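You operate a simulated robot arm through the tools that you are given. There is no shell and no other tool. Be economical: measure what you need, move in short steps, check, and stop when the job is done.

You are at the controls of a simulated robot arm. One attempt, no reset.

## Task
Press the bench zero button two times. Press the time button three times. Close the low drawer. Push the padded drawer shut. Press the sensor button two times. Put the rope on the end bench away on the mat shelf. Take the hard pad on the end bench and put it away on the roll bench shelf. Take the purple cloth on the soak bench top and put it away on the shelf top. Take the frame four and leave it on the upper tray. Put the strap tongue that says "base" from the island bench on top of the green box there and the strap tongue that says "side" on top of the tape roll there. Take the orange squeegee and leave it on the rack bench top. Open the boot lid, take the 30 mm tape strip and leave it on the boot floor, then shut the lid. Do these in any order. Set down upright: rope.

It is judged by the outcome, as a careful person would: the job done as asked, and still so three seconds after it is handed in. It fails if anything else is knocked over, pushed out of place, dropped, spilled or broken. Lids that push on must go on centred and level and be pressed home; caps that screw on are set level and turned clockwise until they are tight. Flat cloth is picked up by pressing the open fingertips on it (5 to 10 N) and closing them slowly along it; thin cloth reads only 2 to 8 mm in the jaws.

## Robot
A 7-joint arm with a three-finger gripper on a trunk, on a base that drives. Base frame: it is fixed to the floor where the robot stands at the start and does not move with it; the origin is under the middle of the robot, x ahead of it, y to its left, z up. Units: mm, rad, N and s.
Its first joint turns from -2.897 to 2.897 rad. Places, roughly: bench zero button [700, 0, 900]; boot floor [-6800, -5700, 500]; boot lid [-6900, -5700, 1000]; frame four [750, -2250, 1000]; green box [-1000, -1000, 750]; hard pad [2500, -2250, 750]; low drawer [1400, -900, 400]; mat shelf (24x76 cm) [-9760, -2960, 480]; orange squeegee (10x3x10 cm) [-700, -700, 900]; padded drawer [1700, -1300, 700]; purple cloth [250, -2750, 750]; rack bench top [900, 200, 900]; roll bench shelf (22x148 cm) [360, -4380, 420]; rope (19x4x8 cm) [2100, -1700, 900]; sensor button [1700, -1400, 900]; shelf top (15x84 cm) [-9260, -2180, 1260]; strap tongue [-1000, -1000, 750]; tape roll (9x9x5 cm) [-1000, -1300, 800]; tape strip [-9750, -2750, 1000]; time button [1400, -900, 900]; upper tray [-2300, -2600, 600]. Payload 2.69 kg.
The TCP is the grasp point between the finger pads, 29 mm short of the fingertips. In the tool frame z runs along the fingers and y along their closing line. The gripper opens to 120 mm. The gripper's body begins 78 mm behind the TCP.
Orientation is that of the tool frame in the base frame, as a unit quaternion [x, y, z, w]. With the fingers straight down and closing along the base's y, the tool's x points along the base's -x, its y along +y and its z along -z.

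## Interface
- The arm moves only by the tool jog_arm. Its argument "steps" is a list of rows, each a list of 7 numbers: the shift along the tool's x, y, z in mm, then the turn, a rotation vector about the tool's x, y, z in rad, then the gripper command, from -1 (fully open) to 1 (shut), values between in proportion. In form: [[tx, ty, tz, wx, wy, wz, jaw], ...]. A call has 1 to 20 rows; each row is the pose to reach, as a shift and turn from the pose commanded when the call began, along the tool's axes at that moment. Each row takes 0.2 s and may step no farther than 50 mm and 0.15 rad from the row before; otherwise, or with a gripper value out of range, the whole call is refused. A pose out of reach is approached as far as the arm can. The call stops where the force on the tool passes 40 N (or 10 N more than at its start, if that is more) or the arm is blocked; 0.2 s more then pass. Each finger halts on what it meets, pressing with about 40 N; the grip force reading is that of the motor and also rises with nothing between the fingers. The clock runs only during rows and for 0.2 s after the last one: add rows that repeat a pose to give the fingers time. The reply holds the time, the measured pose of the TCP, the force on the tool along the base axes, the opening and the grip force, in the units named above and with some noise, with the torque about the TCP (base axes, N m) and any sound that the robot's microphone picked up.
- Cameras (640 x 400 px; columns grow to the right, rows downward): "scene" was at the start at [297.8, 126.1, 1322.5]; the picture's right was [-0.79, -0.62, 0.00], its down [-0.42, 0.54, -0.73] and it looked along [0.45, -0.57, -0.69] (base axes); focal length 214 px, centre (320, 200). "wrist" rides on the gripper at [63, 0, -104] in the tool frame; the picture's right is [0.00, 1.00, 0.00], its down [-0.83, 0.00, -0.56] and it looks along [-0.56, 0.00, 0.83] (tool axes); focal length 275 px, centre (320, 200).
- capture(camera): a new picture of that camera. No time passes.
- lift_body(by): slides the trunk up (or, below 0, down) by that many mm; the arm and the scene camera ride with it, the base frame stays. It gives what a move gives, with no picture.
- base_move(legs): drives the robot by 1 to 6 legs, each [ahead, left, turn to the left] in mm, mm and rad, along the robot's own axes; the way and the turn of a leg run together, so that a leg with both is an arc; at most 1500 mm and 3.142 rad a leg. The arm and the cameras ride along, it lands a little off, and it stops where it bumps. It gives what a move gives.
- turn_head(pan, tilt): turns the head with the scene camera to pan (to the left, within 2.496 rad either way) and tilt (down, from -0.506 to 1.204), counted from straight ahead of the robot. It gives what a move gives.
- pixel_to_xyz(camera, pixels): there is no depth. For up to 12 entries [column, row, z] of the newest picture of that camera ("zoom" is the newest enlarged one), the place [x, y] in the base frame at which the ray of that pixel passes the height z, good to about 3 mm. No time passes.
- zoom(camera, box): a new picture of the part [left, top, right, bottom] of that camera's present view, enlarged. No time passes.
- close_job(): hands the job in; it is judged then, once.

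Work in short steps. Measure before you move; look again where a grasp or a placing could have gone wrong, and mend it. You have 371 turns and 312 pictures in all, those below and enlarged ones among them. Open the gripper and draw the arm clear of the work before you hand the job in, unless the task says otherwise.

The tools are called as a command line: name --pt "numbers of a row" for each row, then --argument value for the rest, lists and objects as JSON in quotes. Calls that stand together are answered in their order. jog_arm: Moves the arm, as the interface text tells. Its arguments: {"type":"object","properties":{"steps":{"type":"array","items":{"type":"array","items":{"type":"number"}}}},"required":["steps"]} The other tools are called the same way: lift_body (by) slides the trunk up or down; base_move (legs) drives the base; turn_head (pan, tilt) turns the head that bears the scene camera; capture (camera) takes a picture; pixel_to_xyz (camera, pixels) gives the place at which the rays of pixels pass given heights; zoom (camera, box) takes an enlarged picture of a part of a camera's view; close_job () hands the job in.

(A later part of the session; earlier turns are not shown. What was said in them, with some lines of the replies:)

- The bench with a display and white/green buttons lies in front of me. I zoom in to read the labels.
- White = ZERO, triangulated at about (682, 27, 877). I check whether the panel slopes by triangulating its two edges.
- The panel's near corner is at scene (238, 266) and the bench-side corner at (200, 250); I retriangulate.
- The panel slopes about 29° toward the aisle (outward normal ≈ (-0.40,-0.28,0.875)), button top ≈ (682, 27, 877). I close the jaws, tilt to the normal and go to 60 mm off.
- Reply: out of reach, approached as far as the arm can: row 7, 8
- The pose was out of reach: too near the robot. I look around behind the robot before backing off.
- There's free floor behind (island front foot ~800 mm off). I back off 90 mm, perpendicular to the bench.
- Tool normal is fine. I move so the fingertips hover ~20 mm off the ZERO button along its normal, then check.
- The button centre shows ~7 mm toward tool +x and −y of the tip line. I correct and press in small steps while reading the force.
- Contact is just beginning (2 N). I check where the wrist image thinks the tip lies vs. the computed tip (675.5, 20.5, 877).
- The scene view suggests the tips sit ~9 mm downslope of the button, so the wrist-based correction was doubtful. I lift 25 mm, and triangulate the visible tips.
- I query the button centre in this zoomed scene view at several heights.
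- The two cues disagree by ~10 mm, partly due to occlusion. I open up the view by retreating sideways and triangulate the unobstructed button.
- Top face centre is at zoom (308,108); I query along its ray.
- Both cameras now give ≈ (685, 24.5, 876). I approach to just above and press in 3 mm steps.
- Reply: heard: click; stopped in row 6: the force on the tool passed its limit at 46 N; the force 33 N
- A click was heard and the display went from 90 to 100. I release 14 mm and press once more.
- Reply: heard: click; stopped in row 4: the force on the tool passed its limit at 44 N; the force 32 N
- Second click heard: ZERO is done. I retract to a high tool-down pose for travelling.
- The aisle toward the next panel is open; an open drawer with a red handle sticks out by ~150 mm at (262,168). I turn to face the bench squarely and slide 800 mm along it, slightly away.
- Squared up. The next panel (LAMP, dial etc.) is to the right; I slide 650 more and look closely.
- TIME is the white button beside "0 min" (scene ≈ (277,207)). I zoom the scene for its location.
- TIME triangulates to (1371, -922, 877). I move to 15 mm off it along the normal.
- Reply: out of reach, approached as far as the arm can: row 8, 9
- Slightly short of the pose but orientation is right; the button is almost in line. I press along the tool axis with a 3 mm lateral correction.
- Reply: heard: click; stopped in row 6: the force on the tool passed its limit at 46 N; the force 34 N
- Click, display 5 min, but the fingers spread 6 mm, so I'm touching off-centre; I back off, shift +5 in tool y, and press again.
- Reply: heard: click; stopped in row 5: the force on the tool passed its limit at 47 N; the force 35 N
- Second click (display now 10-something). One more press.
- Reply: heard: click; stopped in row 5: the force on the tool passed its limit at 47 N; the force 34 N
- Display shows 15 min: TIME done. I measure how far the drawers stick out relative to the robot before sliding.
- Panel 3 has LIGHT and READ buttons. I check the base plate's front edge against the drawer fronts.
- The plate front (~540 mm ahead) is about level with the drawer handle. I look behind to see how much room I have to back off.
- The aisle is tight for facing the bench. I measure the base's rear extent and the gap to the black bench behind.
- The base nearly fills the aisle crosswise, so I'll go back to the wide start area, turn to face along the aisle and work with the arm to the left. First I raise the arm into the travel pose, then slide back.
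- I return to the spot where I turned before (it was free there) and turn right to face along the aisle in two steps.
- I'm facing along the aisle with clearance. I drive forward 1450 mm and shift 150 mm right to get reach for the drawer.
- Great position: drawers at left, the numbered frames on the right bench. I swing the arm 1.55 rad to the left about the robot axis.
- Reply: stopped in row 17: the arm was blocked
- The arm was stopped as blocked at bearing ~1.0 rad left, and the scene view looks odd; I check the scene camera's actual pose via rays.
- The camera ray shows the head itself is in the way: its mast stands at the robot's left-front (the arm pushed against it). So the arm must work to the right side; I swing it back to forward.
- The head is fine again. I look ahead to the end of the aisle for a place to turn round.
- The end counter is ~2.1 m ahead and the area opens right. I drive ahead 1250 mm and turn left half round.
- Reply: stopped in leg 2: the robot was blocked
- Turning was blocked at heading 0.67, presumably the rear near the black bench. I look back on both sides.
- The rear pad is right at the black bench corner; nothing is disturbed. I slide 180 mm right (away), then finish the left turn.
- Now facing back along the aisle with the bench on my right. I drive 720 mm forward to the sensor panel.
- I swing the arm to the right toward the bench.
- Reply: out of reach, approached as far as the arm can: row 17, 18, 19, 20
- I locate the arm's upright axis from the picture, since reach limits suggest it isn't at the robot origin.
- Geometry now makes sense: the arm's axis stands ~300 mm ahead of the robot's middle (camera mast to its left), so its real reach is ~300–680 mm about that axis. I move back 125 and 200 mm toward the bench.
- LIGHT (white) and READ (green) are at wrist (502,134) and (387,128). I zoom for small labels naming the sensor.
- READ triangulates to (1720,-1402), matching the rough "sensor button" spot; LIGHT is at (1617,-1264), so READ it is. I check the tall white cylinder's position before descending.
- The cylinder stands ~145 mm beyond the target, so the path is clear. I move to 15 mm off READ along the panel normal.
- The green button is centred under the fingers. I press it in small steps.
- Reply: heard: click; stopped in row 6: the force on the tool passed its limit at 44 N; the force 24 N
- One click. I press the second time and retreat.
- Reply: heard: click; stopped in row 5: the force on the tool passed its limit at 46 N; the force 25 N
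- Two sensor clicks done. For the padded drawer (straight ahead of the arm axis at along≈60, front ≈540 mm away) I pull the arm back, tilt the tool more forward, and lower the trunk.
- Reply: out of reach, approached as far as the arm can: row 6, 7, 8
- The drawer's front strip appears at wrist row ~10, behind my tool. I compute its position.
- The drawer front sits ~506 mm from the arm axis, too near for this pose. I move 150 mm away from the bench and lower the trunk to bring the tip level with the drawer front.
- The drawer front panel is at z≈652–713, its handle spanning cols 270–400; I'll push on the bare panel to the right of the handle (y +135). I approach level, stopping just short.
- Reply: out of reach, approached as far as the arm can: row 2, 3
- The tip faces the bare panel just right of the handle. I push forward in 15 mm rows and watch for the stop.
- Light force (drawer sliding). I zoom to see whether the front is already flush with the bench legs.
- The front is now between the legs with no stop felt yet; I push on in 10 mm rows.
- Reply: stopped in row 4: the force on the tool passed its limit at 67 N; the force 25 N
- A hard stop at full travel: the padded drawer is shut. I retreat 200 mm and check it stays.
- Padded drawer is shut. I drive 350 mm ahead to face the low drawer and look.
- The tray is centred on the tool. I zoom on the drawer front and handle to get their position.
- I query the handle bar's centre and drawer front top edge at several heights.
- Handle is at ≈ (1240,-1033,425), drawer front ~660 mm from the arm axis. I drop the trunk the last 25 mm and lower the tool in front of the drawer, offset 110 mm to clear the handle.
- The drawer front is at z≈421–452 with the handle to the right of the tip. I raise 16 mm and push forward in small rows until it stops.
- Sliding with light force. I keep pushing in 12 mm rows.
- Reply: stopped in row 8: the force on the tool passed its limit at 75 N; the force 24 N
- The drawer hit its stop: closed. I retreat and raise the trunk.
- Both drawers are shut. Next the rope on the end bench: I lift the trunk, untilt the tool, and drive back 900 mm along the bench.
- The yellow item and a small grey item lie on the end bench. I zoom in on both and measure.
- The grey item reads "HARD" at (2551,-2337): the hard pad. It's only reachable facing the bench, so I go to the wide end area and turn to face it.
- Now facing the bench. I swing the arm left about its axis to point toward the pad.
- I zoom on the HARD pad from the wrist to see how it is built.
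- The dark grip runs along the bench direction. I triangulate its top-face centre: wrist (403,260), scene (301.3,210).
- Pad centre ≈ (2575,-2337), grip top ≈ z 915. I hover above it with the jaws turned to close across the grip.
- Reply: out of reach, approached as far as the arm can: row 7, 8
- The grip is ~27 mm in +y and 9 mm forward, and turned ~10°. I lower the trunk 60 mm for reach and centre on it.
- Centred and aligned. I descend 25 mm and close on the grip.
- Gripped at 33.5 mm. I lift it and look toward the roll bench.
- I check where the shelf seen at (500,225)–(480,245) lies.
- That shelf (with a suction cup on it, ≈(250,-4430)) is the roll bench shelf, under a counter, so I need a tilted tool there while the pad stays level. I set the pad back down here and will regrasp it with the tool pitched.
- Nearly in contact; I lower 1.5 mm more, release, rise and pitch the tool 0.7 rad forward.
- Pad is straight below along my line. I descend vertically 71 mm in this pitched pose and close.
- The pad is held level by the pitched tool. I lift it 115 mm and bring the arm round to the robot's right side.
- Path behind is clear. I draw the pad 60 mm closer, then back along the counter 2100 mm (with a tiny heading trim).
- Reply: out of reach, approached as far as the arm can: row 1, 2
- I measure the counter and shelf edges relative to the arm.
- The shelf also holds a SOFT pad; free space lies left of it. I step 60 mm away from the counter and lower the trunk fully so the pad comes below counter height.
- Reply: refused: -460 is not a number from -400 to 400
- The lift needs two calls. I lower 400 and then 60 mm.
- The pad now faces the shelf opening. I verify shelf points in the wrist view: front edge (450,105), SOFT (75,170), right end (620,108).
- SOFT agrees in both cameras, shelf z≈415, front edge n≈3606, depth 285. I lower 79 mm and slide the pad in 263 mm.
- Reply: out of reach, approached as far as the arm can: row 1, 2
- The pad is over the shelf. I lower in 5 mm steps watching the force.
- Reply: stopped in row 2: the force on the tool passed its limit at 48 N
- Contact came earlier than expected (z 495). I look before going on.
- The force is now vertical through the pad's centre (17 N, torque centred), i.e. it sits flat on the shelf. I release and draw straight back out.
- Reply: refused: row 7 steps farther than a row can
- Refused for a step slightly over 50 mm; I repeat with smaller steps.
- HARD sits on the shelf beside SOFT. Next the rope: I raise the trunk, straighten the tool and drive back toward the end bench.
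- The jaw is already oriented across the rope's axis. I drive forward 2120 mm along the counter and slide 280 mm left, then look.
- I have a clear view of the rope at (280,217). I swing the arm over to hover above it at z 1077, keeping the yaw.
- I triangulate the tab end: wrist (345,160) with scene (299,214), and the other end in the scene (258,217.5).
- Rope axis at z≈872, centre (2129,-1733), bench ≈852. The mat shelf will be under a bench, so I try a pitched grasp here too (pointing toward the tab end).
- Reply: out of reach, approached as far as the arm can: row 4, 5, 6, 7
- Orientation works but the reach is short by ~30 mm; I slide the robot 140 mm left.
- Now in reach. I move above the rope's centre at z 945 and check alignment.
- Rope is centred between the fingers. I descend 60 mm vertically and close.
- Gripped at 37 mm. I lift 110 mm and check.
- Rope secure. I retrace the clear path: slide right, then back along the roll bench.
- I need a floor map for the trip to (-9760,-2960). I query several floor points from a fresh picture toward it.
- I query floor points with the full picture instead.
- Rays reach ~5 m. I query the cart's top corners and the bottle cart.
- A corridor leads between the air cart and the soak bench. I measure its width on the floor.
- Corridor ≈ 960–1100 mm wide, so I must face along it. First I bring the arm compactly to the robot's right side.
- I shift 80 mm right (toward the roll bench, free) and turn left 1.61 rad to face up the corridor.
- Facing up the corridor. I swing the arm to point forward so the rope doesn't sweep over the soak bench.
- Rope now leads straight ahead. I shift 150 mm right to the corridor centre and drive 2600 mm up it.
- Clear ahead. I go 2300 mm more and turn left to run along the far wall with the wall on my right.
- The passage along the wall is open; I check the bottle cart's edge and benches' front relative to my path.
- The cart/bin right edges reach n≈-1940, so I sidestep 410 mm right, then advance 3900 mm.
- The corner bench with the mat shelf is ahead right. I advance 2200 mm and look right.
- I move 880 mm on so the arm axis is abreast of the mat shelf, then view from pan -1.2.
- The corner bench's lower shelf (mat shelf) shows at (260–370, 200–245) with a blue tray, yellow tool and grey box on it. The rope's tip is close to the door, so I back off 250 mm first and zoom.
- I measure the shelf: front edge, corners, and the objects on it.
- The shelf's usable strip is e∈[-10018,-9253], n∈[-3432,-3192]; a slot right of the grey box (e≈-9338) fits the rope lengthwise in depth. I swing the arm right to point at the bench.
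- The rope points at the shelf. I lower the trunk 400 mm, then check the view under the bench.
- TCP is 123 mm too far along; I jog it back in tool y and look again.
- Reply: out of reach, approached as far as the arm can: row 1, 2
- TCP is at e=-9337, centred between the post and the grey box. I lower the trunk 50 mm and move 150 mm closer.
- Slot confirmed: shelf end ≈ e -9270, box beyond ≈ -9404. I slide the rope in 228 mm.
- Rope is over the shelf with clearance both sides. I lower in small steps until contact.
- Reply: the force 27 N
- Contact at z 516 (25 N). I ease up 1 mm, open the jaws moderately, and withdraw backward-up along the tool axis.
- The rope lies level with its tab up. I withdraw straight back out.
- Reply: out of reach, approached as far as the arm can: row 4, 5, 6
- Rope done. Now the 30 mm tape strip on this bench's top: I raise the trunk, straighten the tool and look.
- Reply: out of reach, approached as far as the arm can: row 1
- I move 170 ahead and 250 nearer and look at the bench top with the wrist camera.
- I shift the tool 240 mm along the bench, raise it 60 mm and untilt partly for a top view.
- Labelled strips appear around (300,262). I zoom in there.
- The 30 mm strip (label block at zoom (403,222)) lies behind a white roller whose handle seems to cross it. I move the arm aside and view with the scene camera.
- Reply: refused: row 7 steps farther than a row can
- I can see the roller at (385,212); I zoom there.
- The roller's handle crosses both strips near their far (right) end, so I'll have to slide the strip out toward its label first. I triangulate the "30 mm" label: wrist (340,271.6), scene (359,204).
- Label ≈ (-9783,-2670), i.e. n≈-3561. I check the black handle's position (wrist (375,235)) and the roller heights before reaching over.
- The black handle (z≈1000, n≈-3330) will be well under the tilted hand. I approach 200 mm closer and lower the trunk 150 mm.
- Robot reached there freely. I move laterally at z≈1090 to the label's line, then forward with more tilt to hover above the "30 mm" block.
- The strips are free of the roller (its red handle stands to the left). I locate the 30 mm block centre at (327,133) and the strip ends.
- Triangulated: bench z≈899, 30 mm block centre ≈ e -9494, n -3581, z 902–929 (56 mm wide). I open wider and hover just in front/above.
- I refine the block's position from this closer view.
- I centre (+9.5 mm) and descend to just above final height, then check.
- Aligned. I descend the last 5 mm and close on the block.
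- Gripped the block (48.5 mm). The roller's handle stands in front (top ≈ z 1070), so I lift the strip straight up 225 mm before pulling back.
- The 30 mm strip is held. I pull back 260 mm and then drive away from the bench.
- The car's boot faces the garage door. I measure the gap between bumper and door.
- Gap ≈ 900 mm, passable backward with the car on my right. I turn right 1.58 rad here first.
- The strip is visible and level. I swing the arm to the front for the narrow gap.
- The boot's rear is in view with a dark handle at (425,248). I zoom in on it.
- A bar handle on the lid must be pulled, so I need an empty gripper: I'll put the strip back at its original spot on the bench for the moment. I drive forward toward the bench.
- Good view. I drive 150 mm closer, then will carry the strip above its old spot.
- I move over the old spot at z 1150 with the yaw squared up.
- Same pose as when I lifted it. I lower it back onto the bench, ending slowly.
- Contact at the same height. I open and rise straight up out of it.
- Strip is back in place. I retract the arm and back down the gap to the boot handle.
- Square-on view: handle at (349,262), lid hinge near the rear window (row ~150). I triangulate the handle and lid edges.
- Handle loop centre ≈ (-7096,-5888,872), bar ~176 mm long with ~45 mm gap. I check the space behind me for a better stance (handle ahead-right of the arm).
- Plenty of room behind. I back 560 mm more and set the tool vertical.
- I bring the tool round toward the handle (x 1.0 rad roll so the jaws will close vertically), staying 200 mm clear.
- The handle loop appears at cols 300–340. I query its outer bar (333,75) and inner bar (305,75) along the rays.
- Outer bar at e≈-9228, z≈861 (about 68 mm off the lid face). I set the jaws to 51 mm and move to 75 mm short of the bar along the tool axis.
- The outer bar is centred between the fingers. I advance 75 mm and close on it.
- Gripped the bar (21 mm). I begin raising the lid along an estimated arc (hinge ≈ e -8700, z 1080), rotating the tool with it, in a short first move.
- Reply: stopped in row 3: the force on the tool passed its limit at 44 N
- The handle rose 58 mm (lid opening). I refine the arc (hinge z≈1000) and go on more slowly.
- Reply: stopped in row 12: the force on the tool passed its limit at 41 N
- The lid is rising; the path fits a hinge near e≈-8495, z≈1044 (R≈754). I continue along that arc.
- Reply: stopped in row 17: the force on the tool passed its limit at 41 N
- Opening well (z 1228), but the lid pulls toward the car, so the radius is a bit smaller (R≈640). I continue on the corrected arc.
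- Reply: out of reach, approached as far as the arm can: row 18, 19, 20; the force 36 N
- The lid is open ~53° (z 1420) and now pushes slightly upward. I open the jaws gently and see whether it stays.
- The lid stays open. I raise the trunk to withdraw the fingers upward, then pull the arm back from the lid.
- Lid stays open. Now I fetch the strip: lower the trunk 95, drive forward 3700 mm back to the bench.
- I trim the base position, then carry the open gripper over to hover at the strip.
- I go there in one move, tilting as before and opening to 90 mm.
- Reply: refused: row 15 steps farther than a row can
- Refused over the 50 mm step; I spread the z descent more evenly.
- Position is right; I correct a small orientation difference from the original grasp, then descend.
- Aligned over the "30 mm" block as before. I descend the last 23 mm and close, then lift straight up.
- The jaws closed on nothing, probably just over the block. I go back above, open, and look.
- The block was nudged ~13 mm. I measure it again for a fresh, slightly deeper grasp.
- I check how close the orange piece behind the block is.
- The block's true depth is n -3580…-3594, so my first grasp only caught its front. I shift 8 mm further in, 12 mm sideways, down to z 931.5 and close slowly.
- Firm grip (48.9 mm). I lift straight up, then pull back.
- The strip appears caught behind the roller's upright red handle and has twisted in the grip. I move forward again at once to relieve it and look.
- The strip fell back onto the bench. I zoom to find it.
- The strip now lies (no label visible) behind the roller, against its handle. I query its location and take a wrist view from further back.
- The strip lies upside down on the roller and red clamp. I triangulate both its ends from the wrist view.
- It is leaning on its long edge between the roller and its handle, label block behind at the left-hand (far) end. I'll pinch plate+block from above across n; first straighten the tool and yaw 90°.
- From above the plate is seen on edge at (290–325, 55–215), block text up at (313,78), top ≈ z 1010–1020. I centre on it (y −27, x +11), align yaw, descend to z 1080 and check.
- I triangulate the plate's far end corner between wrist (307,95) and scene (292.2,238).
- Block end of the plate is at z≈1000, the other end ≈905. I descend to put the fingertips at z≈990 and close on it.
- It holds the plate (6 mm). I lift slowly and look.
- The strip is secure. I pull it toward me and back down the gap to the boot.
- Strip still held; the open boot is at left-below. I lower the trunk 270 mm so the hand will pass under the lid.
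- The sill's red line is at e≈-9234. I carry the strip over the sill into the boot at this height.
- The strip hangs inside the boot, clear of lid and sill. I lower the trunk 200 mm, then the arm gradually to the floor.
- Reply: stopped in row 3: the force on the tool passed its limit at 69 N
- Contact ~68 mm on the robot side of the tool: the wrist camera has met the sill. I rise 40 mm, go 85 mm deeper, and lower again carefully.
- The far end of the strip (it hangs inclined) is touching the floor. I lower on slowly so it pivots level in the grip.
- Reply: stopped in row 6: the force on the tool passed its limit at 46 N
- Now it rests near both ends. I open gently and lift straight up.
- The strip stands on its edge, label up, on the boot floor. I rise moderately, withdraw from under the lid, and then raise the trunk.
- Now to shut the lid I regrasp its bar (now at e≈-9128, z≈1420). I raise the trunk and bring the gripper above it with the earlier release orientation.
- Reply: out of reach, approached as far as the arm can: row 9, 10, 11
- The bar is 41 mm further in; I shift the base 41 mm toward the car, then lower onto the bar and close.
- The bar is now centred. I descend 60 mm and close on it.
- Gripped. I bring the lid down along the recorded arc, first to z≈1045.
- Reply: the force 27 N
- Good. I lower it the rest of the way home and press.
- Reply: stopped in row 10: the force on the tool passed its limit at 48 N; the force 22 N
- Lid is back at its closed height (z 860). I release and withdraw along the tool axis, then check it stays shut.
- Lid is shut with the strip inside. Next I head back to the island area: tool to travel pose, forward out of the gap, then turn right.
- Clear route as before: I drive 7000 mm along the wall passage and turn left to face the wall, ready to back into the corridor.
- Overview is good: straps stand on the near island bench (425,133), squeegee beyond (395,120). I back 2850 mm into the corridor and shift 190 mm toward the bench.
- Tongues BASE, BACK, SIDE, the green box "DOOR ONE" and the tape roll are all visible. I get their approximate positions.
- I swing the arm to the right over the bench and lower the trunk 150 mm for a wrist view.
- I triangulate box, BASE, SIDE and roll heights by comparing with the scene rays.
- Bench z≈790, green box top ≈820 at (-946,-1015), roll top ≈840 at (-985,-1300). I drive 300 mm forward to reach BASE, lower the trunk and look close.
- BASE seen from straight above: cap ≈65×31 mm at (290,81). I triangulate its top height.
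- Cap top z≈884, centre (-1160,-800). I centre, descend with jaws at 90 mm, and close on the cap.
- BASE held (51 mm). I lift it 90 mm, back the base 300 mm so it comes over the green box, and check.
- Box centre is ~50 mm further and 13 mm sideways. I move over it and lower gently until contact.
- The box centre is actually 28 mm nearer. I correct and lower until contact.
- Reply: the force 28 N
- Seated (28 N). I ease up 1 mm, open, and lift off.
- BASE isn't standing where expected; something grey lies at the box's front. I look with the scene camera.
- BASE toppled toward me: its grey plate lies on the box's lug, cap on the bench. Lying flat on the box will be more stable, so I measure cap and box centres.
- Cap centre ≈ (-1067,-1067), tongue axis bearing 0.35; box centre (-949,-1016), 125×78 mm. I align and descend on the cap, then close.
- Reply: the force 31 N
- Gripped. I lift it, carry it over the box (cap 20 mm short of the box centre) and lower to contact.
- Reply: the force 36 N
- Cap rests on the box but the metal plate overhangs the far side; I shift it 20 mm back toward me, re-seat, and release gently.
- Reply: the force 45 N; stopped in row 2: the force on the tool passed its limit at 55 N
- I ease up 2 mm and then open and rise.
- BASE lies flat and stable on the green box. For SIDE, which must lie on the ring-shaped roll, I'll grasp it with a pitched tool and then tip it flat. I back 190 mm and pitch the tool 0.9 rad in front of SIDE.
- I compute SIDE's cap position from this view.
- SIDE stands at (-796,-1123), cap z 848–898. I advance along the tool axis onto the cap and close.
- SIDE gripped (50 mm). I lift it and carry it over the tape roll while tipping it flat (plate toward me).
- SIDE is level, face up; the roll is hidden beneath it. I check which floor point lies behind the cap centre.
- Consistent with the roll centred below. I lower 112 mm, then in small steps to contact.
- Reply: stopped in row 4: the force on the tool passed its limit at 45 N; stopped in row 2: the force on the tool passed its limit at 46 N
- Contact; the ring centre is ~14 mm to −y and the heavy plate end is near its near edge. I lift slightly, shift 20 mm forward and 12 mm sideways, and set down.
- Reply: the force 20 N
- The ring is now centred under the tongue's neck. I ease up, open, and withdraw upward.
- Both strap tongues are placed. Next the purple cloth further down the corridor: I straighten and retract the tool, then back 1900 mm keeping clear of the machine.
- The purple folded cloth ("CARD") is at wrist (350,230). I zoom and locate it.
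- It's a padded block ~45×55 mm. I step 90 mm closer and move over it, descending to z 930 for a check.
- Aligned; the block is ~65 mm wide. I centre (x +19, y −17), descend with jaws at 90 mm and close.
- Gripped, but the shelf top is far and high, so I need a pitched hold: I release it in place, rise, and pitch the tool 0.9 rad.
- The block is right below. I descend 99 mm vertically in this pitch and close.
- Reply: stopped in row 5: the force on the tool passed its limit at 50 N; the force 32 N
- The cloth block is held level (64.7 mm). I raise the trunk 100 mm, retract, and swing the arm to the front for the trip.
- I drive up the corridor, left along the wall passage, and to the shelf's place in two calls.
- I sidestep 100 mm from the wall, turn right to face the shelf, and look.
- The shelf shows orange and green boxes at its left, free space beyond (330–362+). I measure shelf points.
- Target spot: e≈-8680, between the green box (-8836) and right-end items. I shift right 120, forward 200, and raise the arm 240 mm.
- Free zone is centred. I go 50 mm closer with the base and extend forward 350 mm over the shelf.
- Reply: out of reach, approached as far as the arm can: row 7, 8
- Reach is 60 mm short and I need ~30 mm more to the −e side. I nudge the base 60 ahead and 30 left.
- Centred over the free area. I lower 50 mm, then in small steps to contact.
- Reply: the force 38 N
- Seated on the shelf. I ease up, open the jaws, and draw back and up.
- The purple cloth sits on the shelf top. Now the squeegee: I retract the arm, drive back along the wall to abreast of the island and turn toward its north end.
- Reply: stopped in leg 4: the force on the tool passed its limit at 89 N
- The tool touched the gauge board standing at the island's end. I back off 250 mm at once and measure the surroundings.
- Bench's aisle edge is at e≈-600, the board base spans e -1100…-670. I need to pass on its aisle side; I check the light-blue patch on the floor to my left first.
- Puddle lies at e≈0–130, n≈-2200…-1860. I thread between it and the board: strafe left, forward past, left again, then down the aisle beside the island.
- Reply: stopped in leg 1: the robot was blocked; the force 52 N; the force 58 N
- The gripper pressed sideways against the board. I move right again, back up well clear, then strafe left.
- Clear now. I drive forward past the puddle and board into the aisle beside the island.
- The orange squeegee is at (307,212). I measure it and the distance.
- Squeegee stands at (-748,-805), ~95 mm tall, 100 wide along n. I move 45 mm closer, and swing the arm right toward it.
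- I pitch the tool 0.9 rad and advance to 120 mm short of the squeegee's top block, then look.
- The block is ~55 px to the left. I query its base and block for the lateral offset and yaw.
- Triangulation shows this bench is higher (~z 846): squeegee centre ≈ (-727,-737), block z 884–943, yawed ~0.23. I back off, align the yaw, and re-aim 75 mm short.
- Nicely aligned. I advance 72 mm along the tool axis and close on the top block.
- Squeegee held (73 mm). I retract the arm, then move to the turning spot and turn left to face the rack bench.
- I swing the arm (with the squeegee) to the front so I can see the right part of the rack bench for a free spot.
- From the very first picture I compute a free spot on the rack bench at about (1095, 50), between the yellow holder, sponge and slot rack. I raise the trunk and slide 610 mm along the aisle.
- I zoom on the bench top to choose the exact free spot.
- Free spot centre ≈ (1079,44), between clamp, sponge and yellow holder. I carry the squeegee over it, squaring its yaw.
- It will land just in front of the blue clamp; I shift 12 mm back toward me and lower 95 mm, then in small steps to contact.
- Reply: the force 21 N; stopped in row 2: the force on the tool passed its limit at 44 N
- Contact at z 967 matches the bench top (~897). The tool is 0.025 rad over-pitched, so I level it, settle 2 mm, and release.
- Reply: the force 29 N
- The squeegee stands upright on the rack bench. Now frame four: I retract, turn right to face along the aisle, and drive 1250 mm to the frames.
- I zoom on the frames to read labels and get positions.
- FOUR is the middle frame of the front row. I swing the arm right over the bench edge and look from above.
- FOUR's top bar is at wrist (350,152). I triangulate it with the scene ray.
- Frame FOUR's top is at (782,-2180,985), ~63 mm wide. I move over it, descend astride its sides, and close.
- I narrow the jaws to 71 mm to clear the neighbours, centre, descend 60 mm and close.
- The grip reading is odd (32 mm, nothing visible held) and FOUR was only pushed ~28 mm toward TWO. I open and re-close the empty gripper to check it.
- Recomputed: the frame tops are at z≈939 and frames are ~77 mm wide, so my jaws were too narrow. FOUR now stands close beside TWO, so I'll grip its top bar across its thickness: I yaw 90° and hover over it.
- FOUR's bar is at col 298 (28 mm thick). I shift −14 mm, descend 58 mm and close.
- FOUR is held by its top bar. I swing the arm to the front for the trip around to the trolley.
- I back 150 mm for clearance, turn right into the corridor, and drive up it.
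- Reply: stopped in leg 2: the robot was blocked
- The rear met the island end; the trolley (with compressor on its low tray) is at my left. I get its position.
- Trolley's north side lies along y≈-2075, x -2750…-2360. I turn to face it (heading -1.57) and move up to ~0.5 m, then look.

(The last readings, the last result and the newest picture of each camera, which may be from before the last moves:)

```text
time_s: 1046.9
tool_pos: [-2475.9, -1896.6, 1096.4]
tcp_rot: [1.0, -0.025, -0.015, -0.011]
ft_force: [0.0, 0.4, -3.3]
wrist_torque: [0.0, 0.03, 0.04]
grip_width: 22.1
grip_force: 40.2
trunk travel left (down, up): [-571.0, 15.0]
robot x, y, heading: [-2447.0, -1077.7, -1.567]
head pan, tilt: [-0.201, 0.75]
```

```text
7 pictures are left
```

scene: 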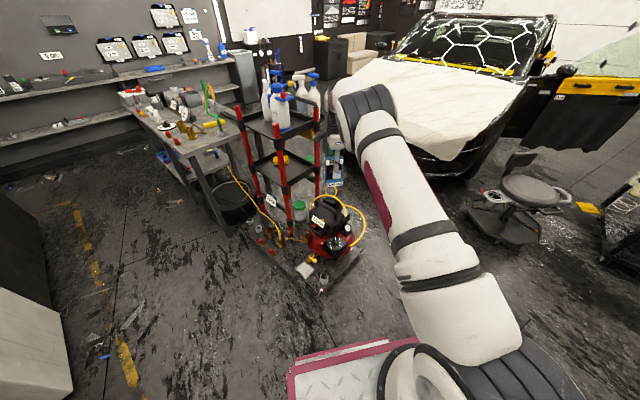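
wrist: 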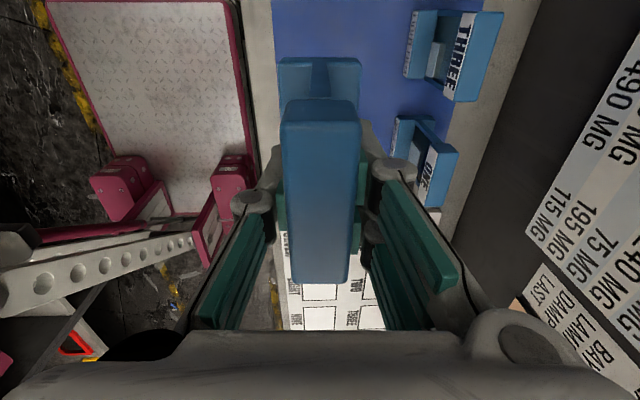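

I find the tray heights by requiring the near-right post corners to be vertically aligned.

pixel_to_xyz --camera "scene" --pixels '[[288, 138, 700], [288, 138, 800], [288, 138, 900], [288, 182, 400], [288, 182, 500], [288, 182, 600], [293, 238, 60], [328, 130, 800], [322, 170, 500], [245, 120, 800], [250, 165, 500], [265, 168, 520]]'

zoom --camera "scene" --box '[220, 60, 360, 270]'

```text
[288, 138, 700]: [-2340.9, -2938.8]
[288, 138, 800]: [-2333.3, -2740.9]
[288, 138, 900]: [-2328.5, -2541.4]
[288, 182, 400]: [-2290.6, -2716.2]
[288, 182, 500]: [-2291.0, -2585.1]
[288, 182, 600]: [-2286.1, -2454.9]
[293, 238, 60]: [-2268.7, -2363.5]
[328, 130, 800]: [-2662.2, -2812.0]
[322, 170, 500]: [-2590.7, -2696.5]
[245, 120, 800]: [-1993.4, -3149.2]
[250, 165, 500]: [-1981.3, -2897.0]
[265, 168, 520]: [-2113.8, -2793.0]
```

```text
1.90 times, centred on (290, 165) of scene
```

zoom: 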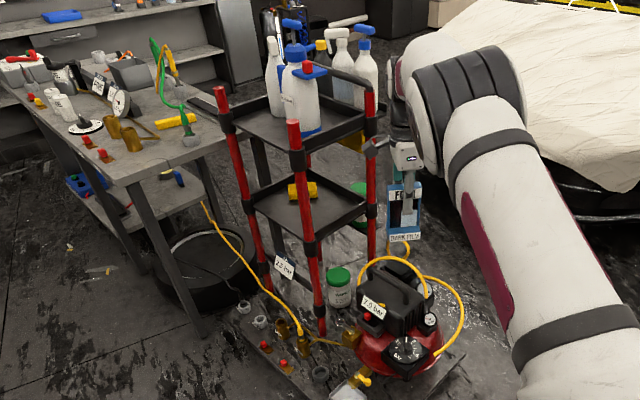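

The "upper tray" (z≈600) is the middle tray, under the bottle tray, so I need a tilted hold. I'll regrasp on the free north end of the island bench: turn left to face it and lower the frame there.

base_move --legs '[[0, 0, 1.1], [0, 0, 1.09], [285, -190, 0]]'

lift_body --by -170

capture --camera "wrist"

```text
time_s: 1054.6
tool_pos: [-1431.6, -614.9, 1097.3]
tcp_rot: [0.482, 0.876, -0.017, 0.008]
ft_force: [0.6, -0.3, -2.9]
wrist_torque: [0.01, 0.0, 0.0]
grip_width: 22.0
grip_force: 39.5
trunk travel left (down, up): [-571.0, 15.0]
robot x, y, heading: [-2113.2, -1065.3, 0.617]
head pan, tilt: [-0.201, 0.75]
```

```text
time_s: 1056.5
tool_pos: [-1431.0, -615.8, 926.4]
tcp_rot: [0.48, 0.877, -0.017, 0.008]
ft_force: [-0.8, 0.2, -4.1]
wrist_torque: [-0.02, -0.06, 0.01]
grip_width: 21.9
grip_force: 40.2
trunk travel left (down, up): [-401.0, 185.0]
robot x, y, heading: [-2111.0, -1066.1, 0.618]
head pan, tilt: [-0.201, 0.75]
```

```text
5 pictures are left
```

wrist: 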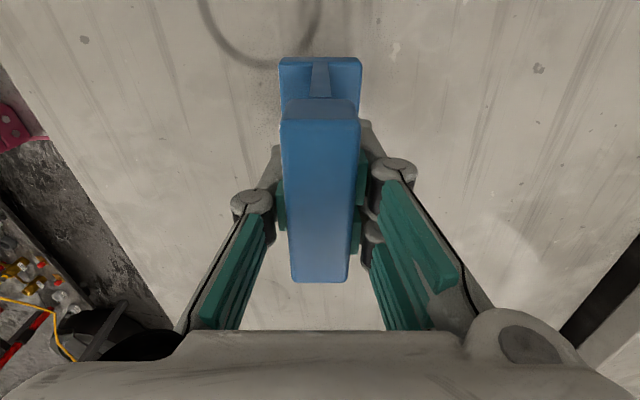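

The bench below is free. I lower slowly until the frame stands on it.

jog_arm --pt "0 0 15 0 0 0 1" --pt "0 0 25 0 0 0 1" --pt "0 0 30 0 0 0 1"

jog_arm --pt "0 0 3 0 0 0 1" --pt "0 0 6 0 0 0 1" --pt "0 0 9 0 0 0 1" --pt "0 0 12 0 0 0 1" --pt "0 0 15 0 0 0 1" --pt "0 0 18 0 0 0 1" --pt "0 0 21 0 0 0 1" --pt "0 0 24 0 0 0 1"

```text
time_s: 1057.3
tool_pos: [-1430.6, -615.7, 897.1]
tcp_rot: [0.482, 0.876, -0.017, 0.007]
ft_force: [-0.5, -1.6, -3.9]
wrist_torque: [-0.03, -0.05, 0.0]
grip_width: 22.1
grip_force: 39.6
trunk travel left (down, up): [-401.0, 185.0]
robot x, y, heading: [-2110.3, -1064.2, 0.622]
head pan, tilt: [-0.201, 0.75]
```

```text
time_s: 1059.1
tool_pos: [-1432.0, -618.2, 874.2]
tcp_rot: [0.482, 0.876, -0.016, 0.008]
ft_force: [0.6, -0.9, 15.9]
wrist_torque: [0.24, -0.46, 0.2]
grip_width: 9.2
grip_force: 36.1
trunk travel left (down, up): [-401.0, 185.0]
robot x, y, heading: [-2115.3, -1068.7, 0.618]
head pan, tilt: [-0.201, 0.75]
```

Contact made (the fingers slid a little on the frame). I release, rise 70 mm, and pitch the tool 0.75 rad about its closing axis.

jog_arm --pt "0 0 -1 0 0 0 0.6" --pt "0 0 -1 0 0 0 0.2" --pt "0 0 -1 0 0 0 0" --pt "0 0 -1 0 0 0 0" --pt "0 0 -35 0 0 0 0" --pt "2 0 -70 0 0 0 0" --pt "4 0 -75 0 -0.125 0 0" --pt "6 0 -75 0 -0.25 0 0" --pt "8 0 -75 0 -0.375 0 0" --pt "10 0 -75 0 -0.5 0 0" --pt "10 0 -75 0 -0.625 0 0" --pt "10 0 -75 0 -0.75 0 0" --pt "10 0 -75 0 -0.75 0 0"

capture --camera "wrist"

```text
time_s: 1061.9
tool_pos: [-1437.7, -606.5, 948.3]
tcp_rot: [0.443, 0.812, -0.193, 0.329]
ft_force: [-0.1, 0.6, -0.5]
wrist_torque: [0.0, 0.03, 0.0]
grip_width: 60.2
grip_force: 0.1
trunk travel left (down, up): [-401.0, 185.0]
robot x, y, heading: [-2114.2, -1065.1, 0.62]
head pan, tilt: [-0.201, 0.75]
```

```text
4 pictures are left
```

wrist: 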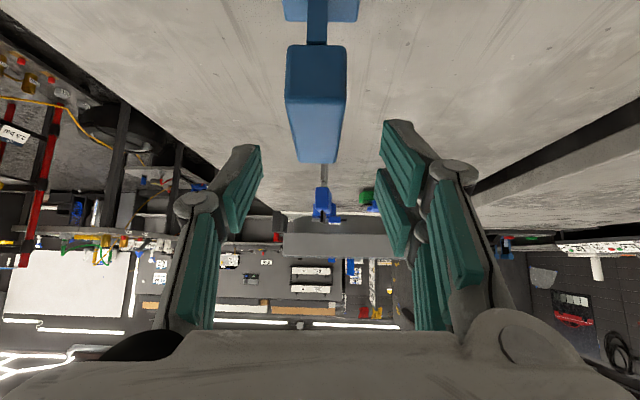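

The frame stands upright, centred. I descend 64 mm vertically in this pitch and close on the bar.

jog_arm --pt "11 0 11 0 0 0 0" --pt "25 0.5 25 0 0 0 0" --pt "38 1 38 0 0 0 0" --pt "46 1.3 46.5 0 0 0 0" --pt "46 1.3 46.5 0 0 0 0.5" --pt "46 1.3 46.5 0 0 0 1" --pt "46 1.3 46.5 0 0 0 1"

jog_arm --pt "-14 0 -14 0 0 0 1" --pt "-42 0 -43 0 0 0 1" --pt "-75 0 -76 0 0 0 1" --pt "-105 0 -107 0 0 0 1"

```text
time_s: 1063.5
tool_pos: [-1436.6, -606.7, 883.7]
tcp_rot: [0.442, 0.813, -0.192, 0.328]
ft_force: [1.0, 1.0, -1.0]
wrist_torque: [0.05, -0.14, 0.07]
grip_width: 21.6
grip_force: 40.6
trunk travel left (down, up): [-401.0, 185.0]
robot x, y, heading: [-2108.6, -1064.4, 0.62]
head pan, tilt: [-0.201, 0.75]
```

```text
time_s: 1064.5
tool_pos: [-1434.1, -602.6, 1035.1]
tcp_rot: [0.441, 0.812, -0.192, 0.329]
ft_force: [-0.5, 0.2, -3.8]
wrist_torque: [-0.03, -0.01, -0.02]
grip_width: 22.0
grip_force: 40.0
trunk travel left (down, up): [-401.0, 185.0]
robot x, y, heading: [-2109.5, -1066.5, 0.619]
head pan, tilt: [-0.201, 0.75]
```

Held upright with the tilted tool. I yaw the tool 1.65 rad to point straight ahead, then drive back to the trolley heading.

jog_arm --pt "0 0 0 -0.097 -0.003 -0.098 1" --pt "0 0 0 -0.193 -0.006 -0.195 1" --pt "0 0 0 -0.29 -0.008 -0.293 1" --pt "0 0 0 -0.387 -0.011 -0.39 1" --pt "0 0 0 -0.483 -0.014 -0.488 1" --pt "0 0 0 -0.58 -0.017 -0.585 1" --pt "0 0 0 -0.677 -0.019 -0.683 1" --pt "0 0 0 -0.773 -0.022 -0.78 1" --pt "0 0 0 -0.87 -0.025 -0.878 1" --pt "0 0 0 -0.967 -0.028 -0.975 1" --pt "0 0 0 -1.063 -0.03 -1.073 1" --pt "0 0 0 -1.16 -0.033 -1.17 1"

base_move --legs '[[-285, 190, 0], [0, 0, -1.1], [0, 0, -1.088], [250, 0, 0]]'

lift_body --by -220

capture --camera "wrist"

```text
time_s: 1067.1
tool_pos: [-1435.8, -601.9, 1032.9]
tcp_rot: [-0.297, 0.875, 0.112, 0.364]
ft_force: [-1.7, 1.2, -3.3]
wrist_torque: [-0.05, -0.01, -0.03]
grip_width: 21.4
grip_force: 40.2
trunk travel left (down, up): [-401.0, 185.0]
robot x, y, heading: [-2109.4, -1065.5, 0.622]
head pan, tilt: [-0.201, 0.75]
```

```text
time_s: 1076.3
tool_pos: [-2485.1, -2144.8, 1032.2]
tcp_rot: [0.65, 0.659, -0.274, 0.263]
ft_force: [0.3, -0.2, -4.0]
wrist_torque: [0.02, -0.01, -0.01]
grip_width: 21.4
grip_force: 40.0
trunk travel left (down, up): [-401.0, 185.0]
robot x, y, heading: [-2458.5, -1323.6, -1.588]
head pan, tilt: [-0.201, 0.75]
```

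```text
time_s: 1078.6
tool_pos: [-2485.8, -2144.5, 811.7]
tcp_rot: [0.65, 0.658, -0.274, 0.263]
ft_force: [-0.3, -0.9, -3.4]
wrist_torque: [0.03, -0.02, 0.0]
grip_width: 21.7
grip_force: 40.1
trunk travel left (down, up): [-181.0, 405.0]
robot x, y, heading: [-2450.3, -1326.2, -1.589]
head pan, tilt: [-0.201, 0.75]
```

```text
3 pictures are left
```

wrist: 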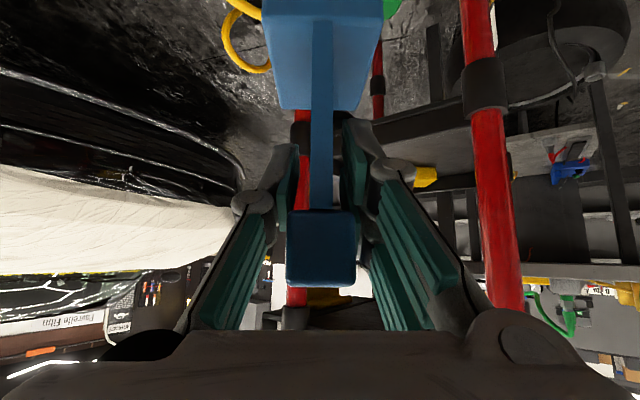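

I see the opening between the near post (right) and the far-right post; I shift 58 mm left and move 200 mm forward.

base_move --legs '[[0, 58, 0.015], [200, 0, 0]]'

capture --camera "wrist"

```text
time_s: 1080.5
tool_pos: [-2414.4, -2210.7, 810.3]
tcp_rot: [0.643, 0.665, -0.271, 0.265]
ft_force: [0.6, 1.2, -3.3]
wrist_torque: [0.04, 0.03, -0.02]
grip_width: 21.4
grip_force: 40.4
trunk travel left (down, up): [-181.0, 405.0]
robot x, y, heading: [-2398.2, -1391.6, -1.565]
head pan, tilt: [-0.201, 0.75]
stopped in leg 2: the robot was blocked; the commanded pose is now the measured one
```

```text
2 pictures are left
```

wrist: 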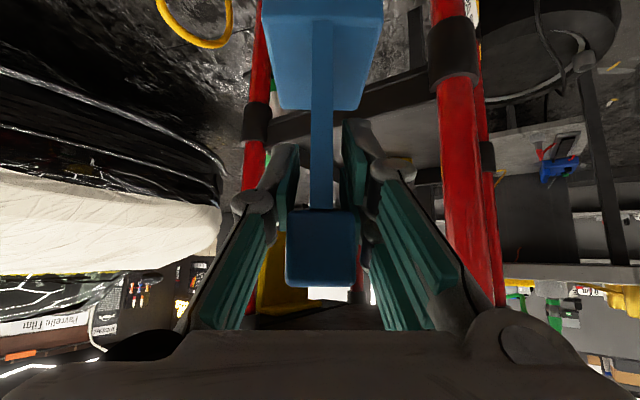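

The base met the low compressor board, so I'll enter the tray from the north-east side instead: back off, turn slightly right, strafe left and advance.

base_move --legs '[[-160, 0, 0], [0, 0, -0.255], [0, 535, 0], [250, 0, 0]]'

capture --camera "wrist"

```text
time_s: 1086.8
tool_pos: [-2173.0, -2361.8, 810.8]
tcp_rot: [0.73, 0.569, -0.305, 0.224]
ft_force: [-0.4, -0.7, -3.3]
wrist_torque: [0.0, -0.02, 0.02]
grip_width: 21.3
grip_force: 40.4
trunk travel left (down, up): [-181.0, 405.0]
robot x, y, heading: [-1930.1, -1579.0, -1.853]
head pan, tilt: [-0.201, 0.75]
stopped in leg 4: the robot was blocked; the commanded pose is now the measured one
```

```text
1 pictures are left
```

wrist: 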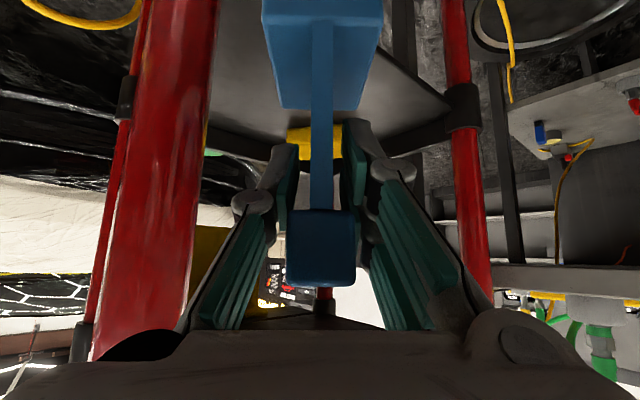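

Now the way in between the posts is clear, with the tray ahead. I lower 20 mm and slide the frame 185 mm in.

jog_arm --pt "14 0 14 0 0 0 1" --pt "-12 0 40 0 0 0 1" --pt "-38 0 66 0 0 0 1" --pt "-65 0 92 0 0 0 1" --pt "-91 0 118 0 0 0 1" --pt "-118 0 144 0 0 0 1" --pt "-118 0 144 0 0 0 1"

```text
time_s: 1088.4
tool_pos: [-2221.9, -2542.2, 790.3]
tcp_rot: [0.73, 0.568, -0.306, 0.224]
ft_force: [0.3, 0.1, -3.3]
wrist_torque: [0.05, 0.03, 0.0]
grip_width: 21.7
grip_force: 40.1
trunk travel left (down, up): [-181.0, 405.0]
robot x, y, heading: [-1928.5, -1581.3, -1.853]
head pan, tilt: [-0.201, 0.75]
```

No contact on the way. I lower in 6 mm steps until the frame touches the tray.

jog_arm --pt "4.2 0 4.3 0 0 0 1" --pt "8.4 0 8.6 0 0 0 1" --pt "12.6 0 12.8 0 0 0 1" --pt "16.8 0 17.1 0 0 0 1" --pt "21 0 21.4 0 0 0 1" --pt "25.2 0 25.7 0 0 0 1" --pt "29.4 0 29.9 0 0 0 1" --pt "33.6 0 34.2 0 0 0 1" --pt "37.8 0 38.5 0 0 0 1" --pt "42 0 42.8 0 0 0 1" --pt "46.2 0 47.1 0 0 0 1" --pt "50.4 0 51.3 0 0 0 1" --pt "54.6 0 55.6 0 0 0 1" --pt "58.8 0 59.9 0 0 0 1" --pt "63 0 64.2 0 0 0 1" --pt "67.2 0 68.4 0 0 0 1"

```text
time_s: 1091.8
tool_pos: [-2224.1, -2544.2, 698.7]
tcp_rot: [0.73, 0.566, -0.309, 0.227]
ft_force: [-2.9, -4.5, 16.2]
wrist_torque: [0.02, 0.14, -0.02]
grip_width: 23.1
grip_force: 40.0
trunk travel left (down, up): [-181.0, 405.0]
robot x, y, heading: [-1930.6, -1578.9, -1.855]
head pan, tilt: [-0.201, 0.75]
```

Contact at z 699, centred — the frame stands on the tray. I ease up, open, and withdraw back out.

jog_arm --pt "-0.7 0 -0.7 0 0 0 1" --pt "-0.7 0 -0.7 0 0 0 0.6" --pt "-0.7 0 -0.7 0 0 0 0.3" --pt "-0.7 0 -0.7 0 0 0 0.2" --pt "-0.7 0 -0.7 0 0 0 0.2" --pt "0 0 -20 0 0 0 0.2" --pt "5 0 -50 0 0 0 0.2" --pt "30 0 -76 0 0 0 0.2" --pt "57 0 -102 0 0 0 0.2" --pt "83 0 -128 0 0 0 0.2" --pt "110 0 -154 0 0 0 0.2" --pt "136 0 -180 0 0 0 0.2"

capture --camera "wrist"

```text
time_s: 1094.4
tool_pos: [-2174.0, -2353.9, 731.3]
tcp_rot: [0.731, 0.568, -0.306, 0.223]
ft_force: [-0.4, 0.3, 0.1]
wrist_torque: [-0.04, -0.04, 0.0]
grip_width: 47.9
grip_force: 0.1
out of reach, approached as far as the arm can: row 12
trunk travel left (down, up): [-181.0, 405.0]
robot x, y, heading: [-1932.4, -1580.0, -1.85]
head pan, tilt: [-0.201, 0.75]
```

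```text
0 pictures are left
```

wrist: 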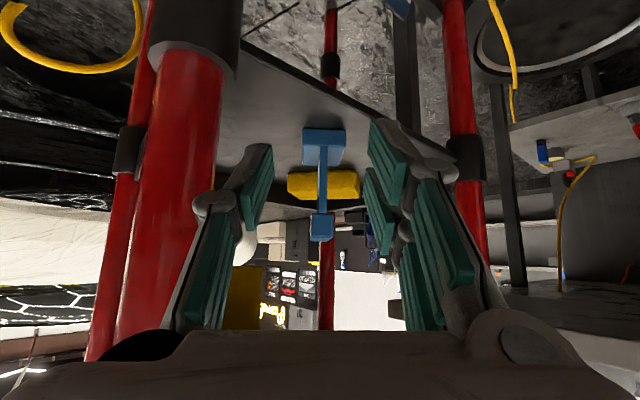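

The frame stands on the upper tray. I back the robot away so the arm is clear of the trolley.

base_move --legs '[[-250, 0, 0]]'

jog_arm --pt "0 0 0 0 0 0 -0.5" --pt "0 0 0 0 0 0 -1" --pt "0 0 0 0 0 0 -1"

```text
time_s: 1096.3
tool_pos: [-2103.3, -2111.7, 732.0]
tcp_rot: [0.73, 0.569, -0.305, 0.225]
ft_force: [0.5, -0.6, 0.0]
wrist_torque: [0.01, 0.0, -0.01]
grip_width: 48.0
grip_force: 0.1
trunk travel left (down, up): [-181.0, 405.0]
robot x, y, heading: [-1857.9, -1333.6, -1.849]
head pan, tilt: [-0.201, 0.75]
```

```text
time_s: 1097.1
tool_pos: [-2104.3, -2110.8, 732.8]
tcp_rot: [0.73, 0.568, -0.306, 0.224]
ft_force: [0.4, -0.1, 0.5]
wrist_torque: [-0.01, 0.01, 0.03]
grip_width: 120.0
grip_force: 0.0
trunk travel left (down, up): [-181.0, 405.0]
robot x, y, heading: [-1862.0, -1335.1, -1.85]
head pan, tilt: [-0.201, 0.75]
```

All the items are handled, the gripper is open and the arm is clear of the work; I hand in the job.

close_job

```text
The job is handed in.
```

I did every item in the task and handed the job in. It hasn't been judged yet, and a few things along the way may count against it.

- **Tape strip:** I dropped it from about 20 cm onto its bench when it caught on the roller handle. I picked it up again, and it now stands on its edge on the boot floor with the lid shut.
- **Strap tongues:** the "base" tongue toppled when I first stood it on the green box, which turned the box slightly. Both tongues now lie flat on top, "base" on the green box and "side" on the tape roll.
- **Sensor button:** no button carries that name. I pressed the green READ button twice because it matched the rough position you gave.
- **Upper tray:** I took this to be the trolley's middle tray, at about 600 mm. Frame four stands there upright; the top tray above it holds bottles.
- **Bumps:** the gripper pressed against the gauge board at the island's end, at up to 89 N. The base also touched the trolley's low board, and its rear was blocked once at a bench corner and once beside the island. I saw nothing knocked over, but I didn't re-check the gauge board or the trolley board.
- **Frame two:** frame four was pushed up close to frame two before I lifted it. I had no pictures left to confirm frame two stayed in place.
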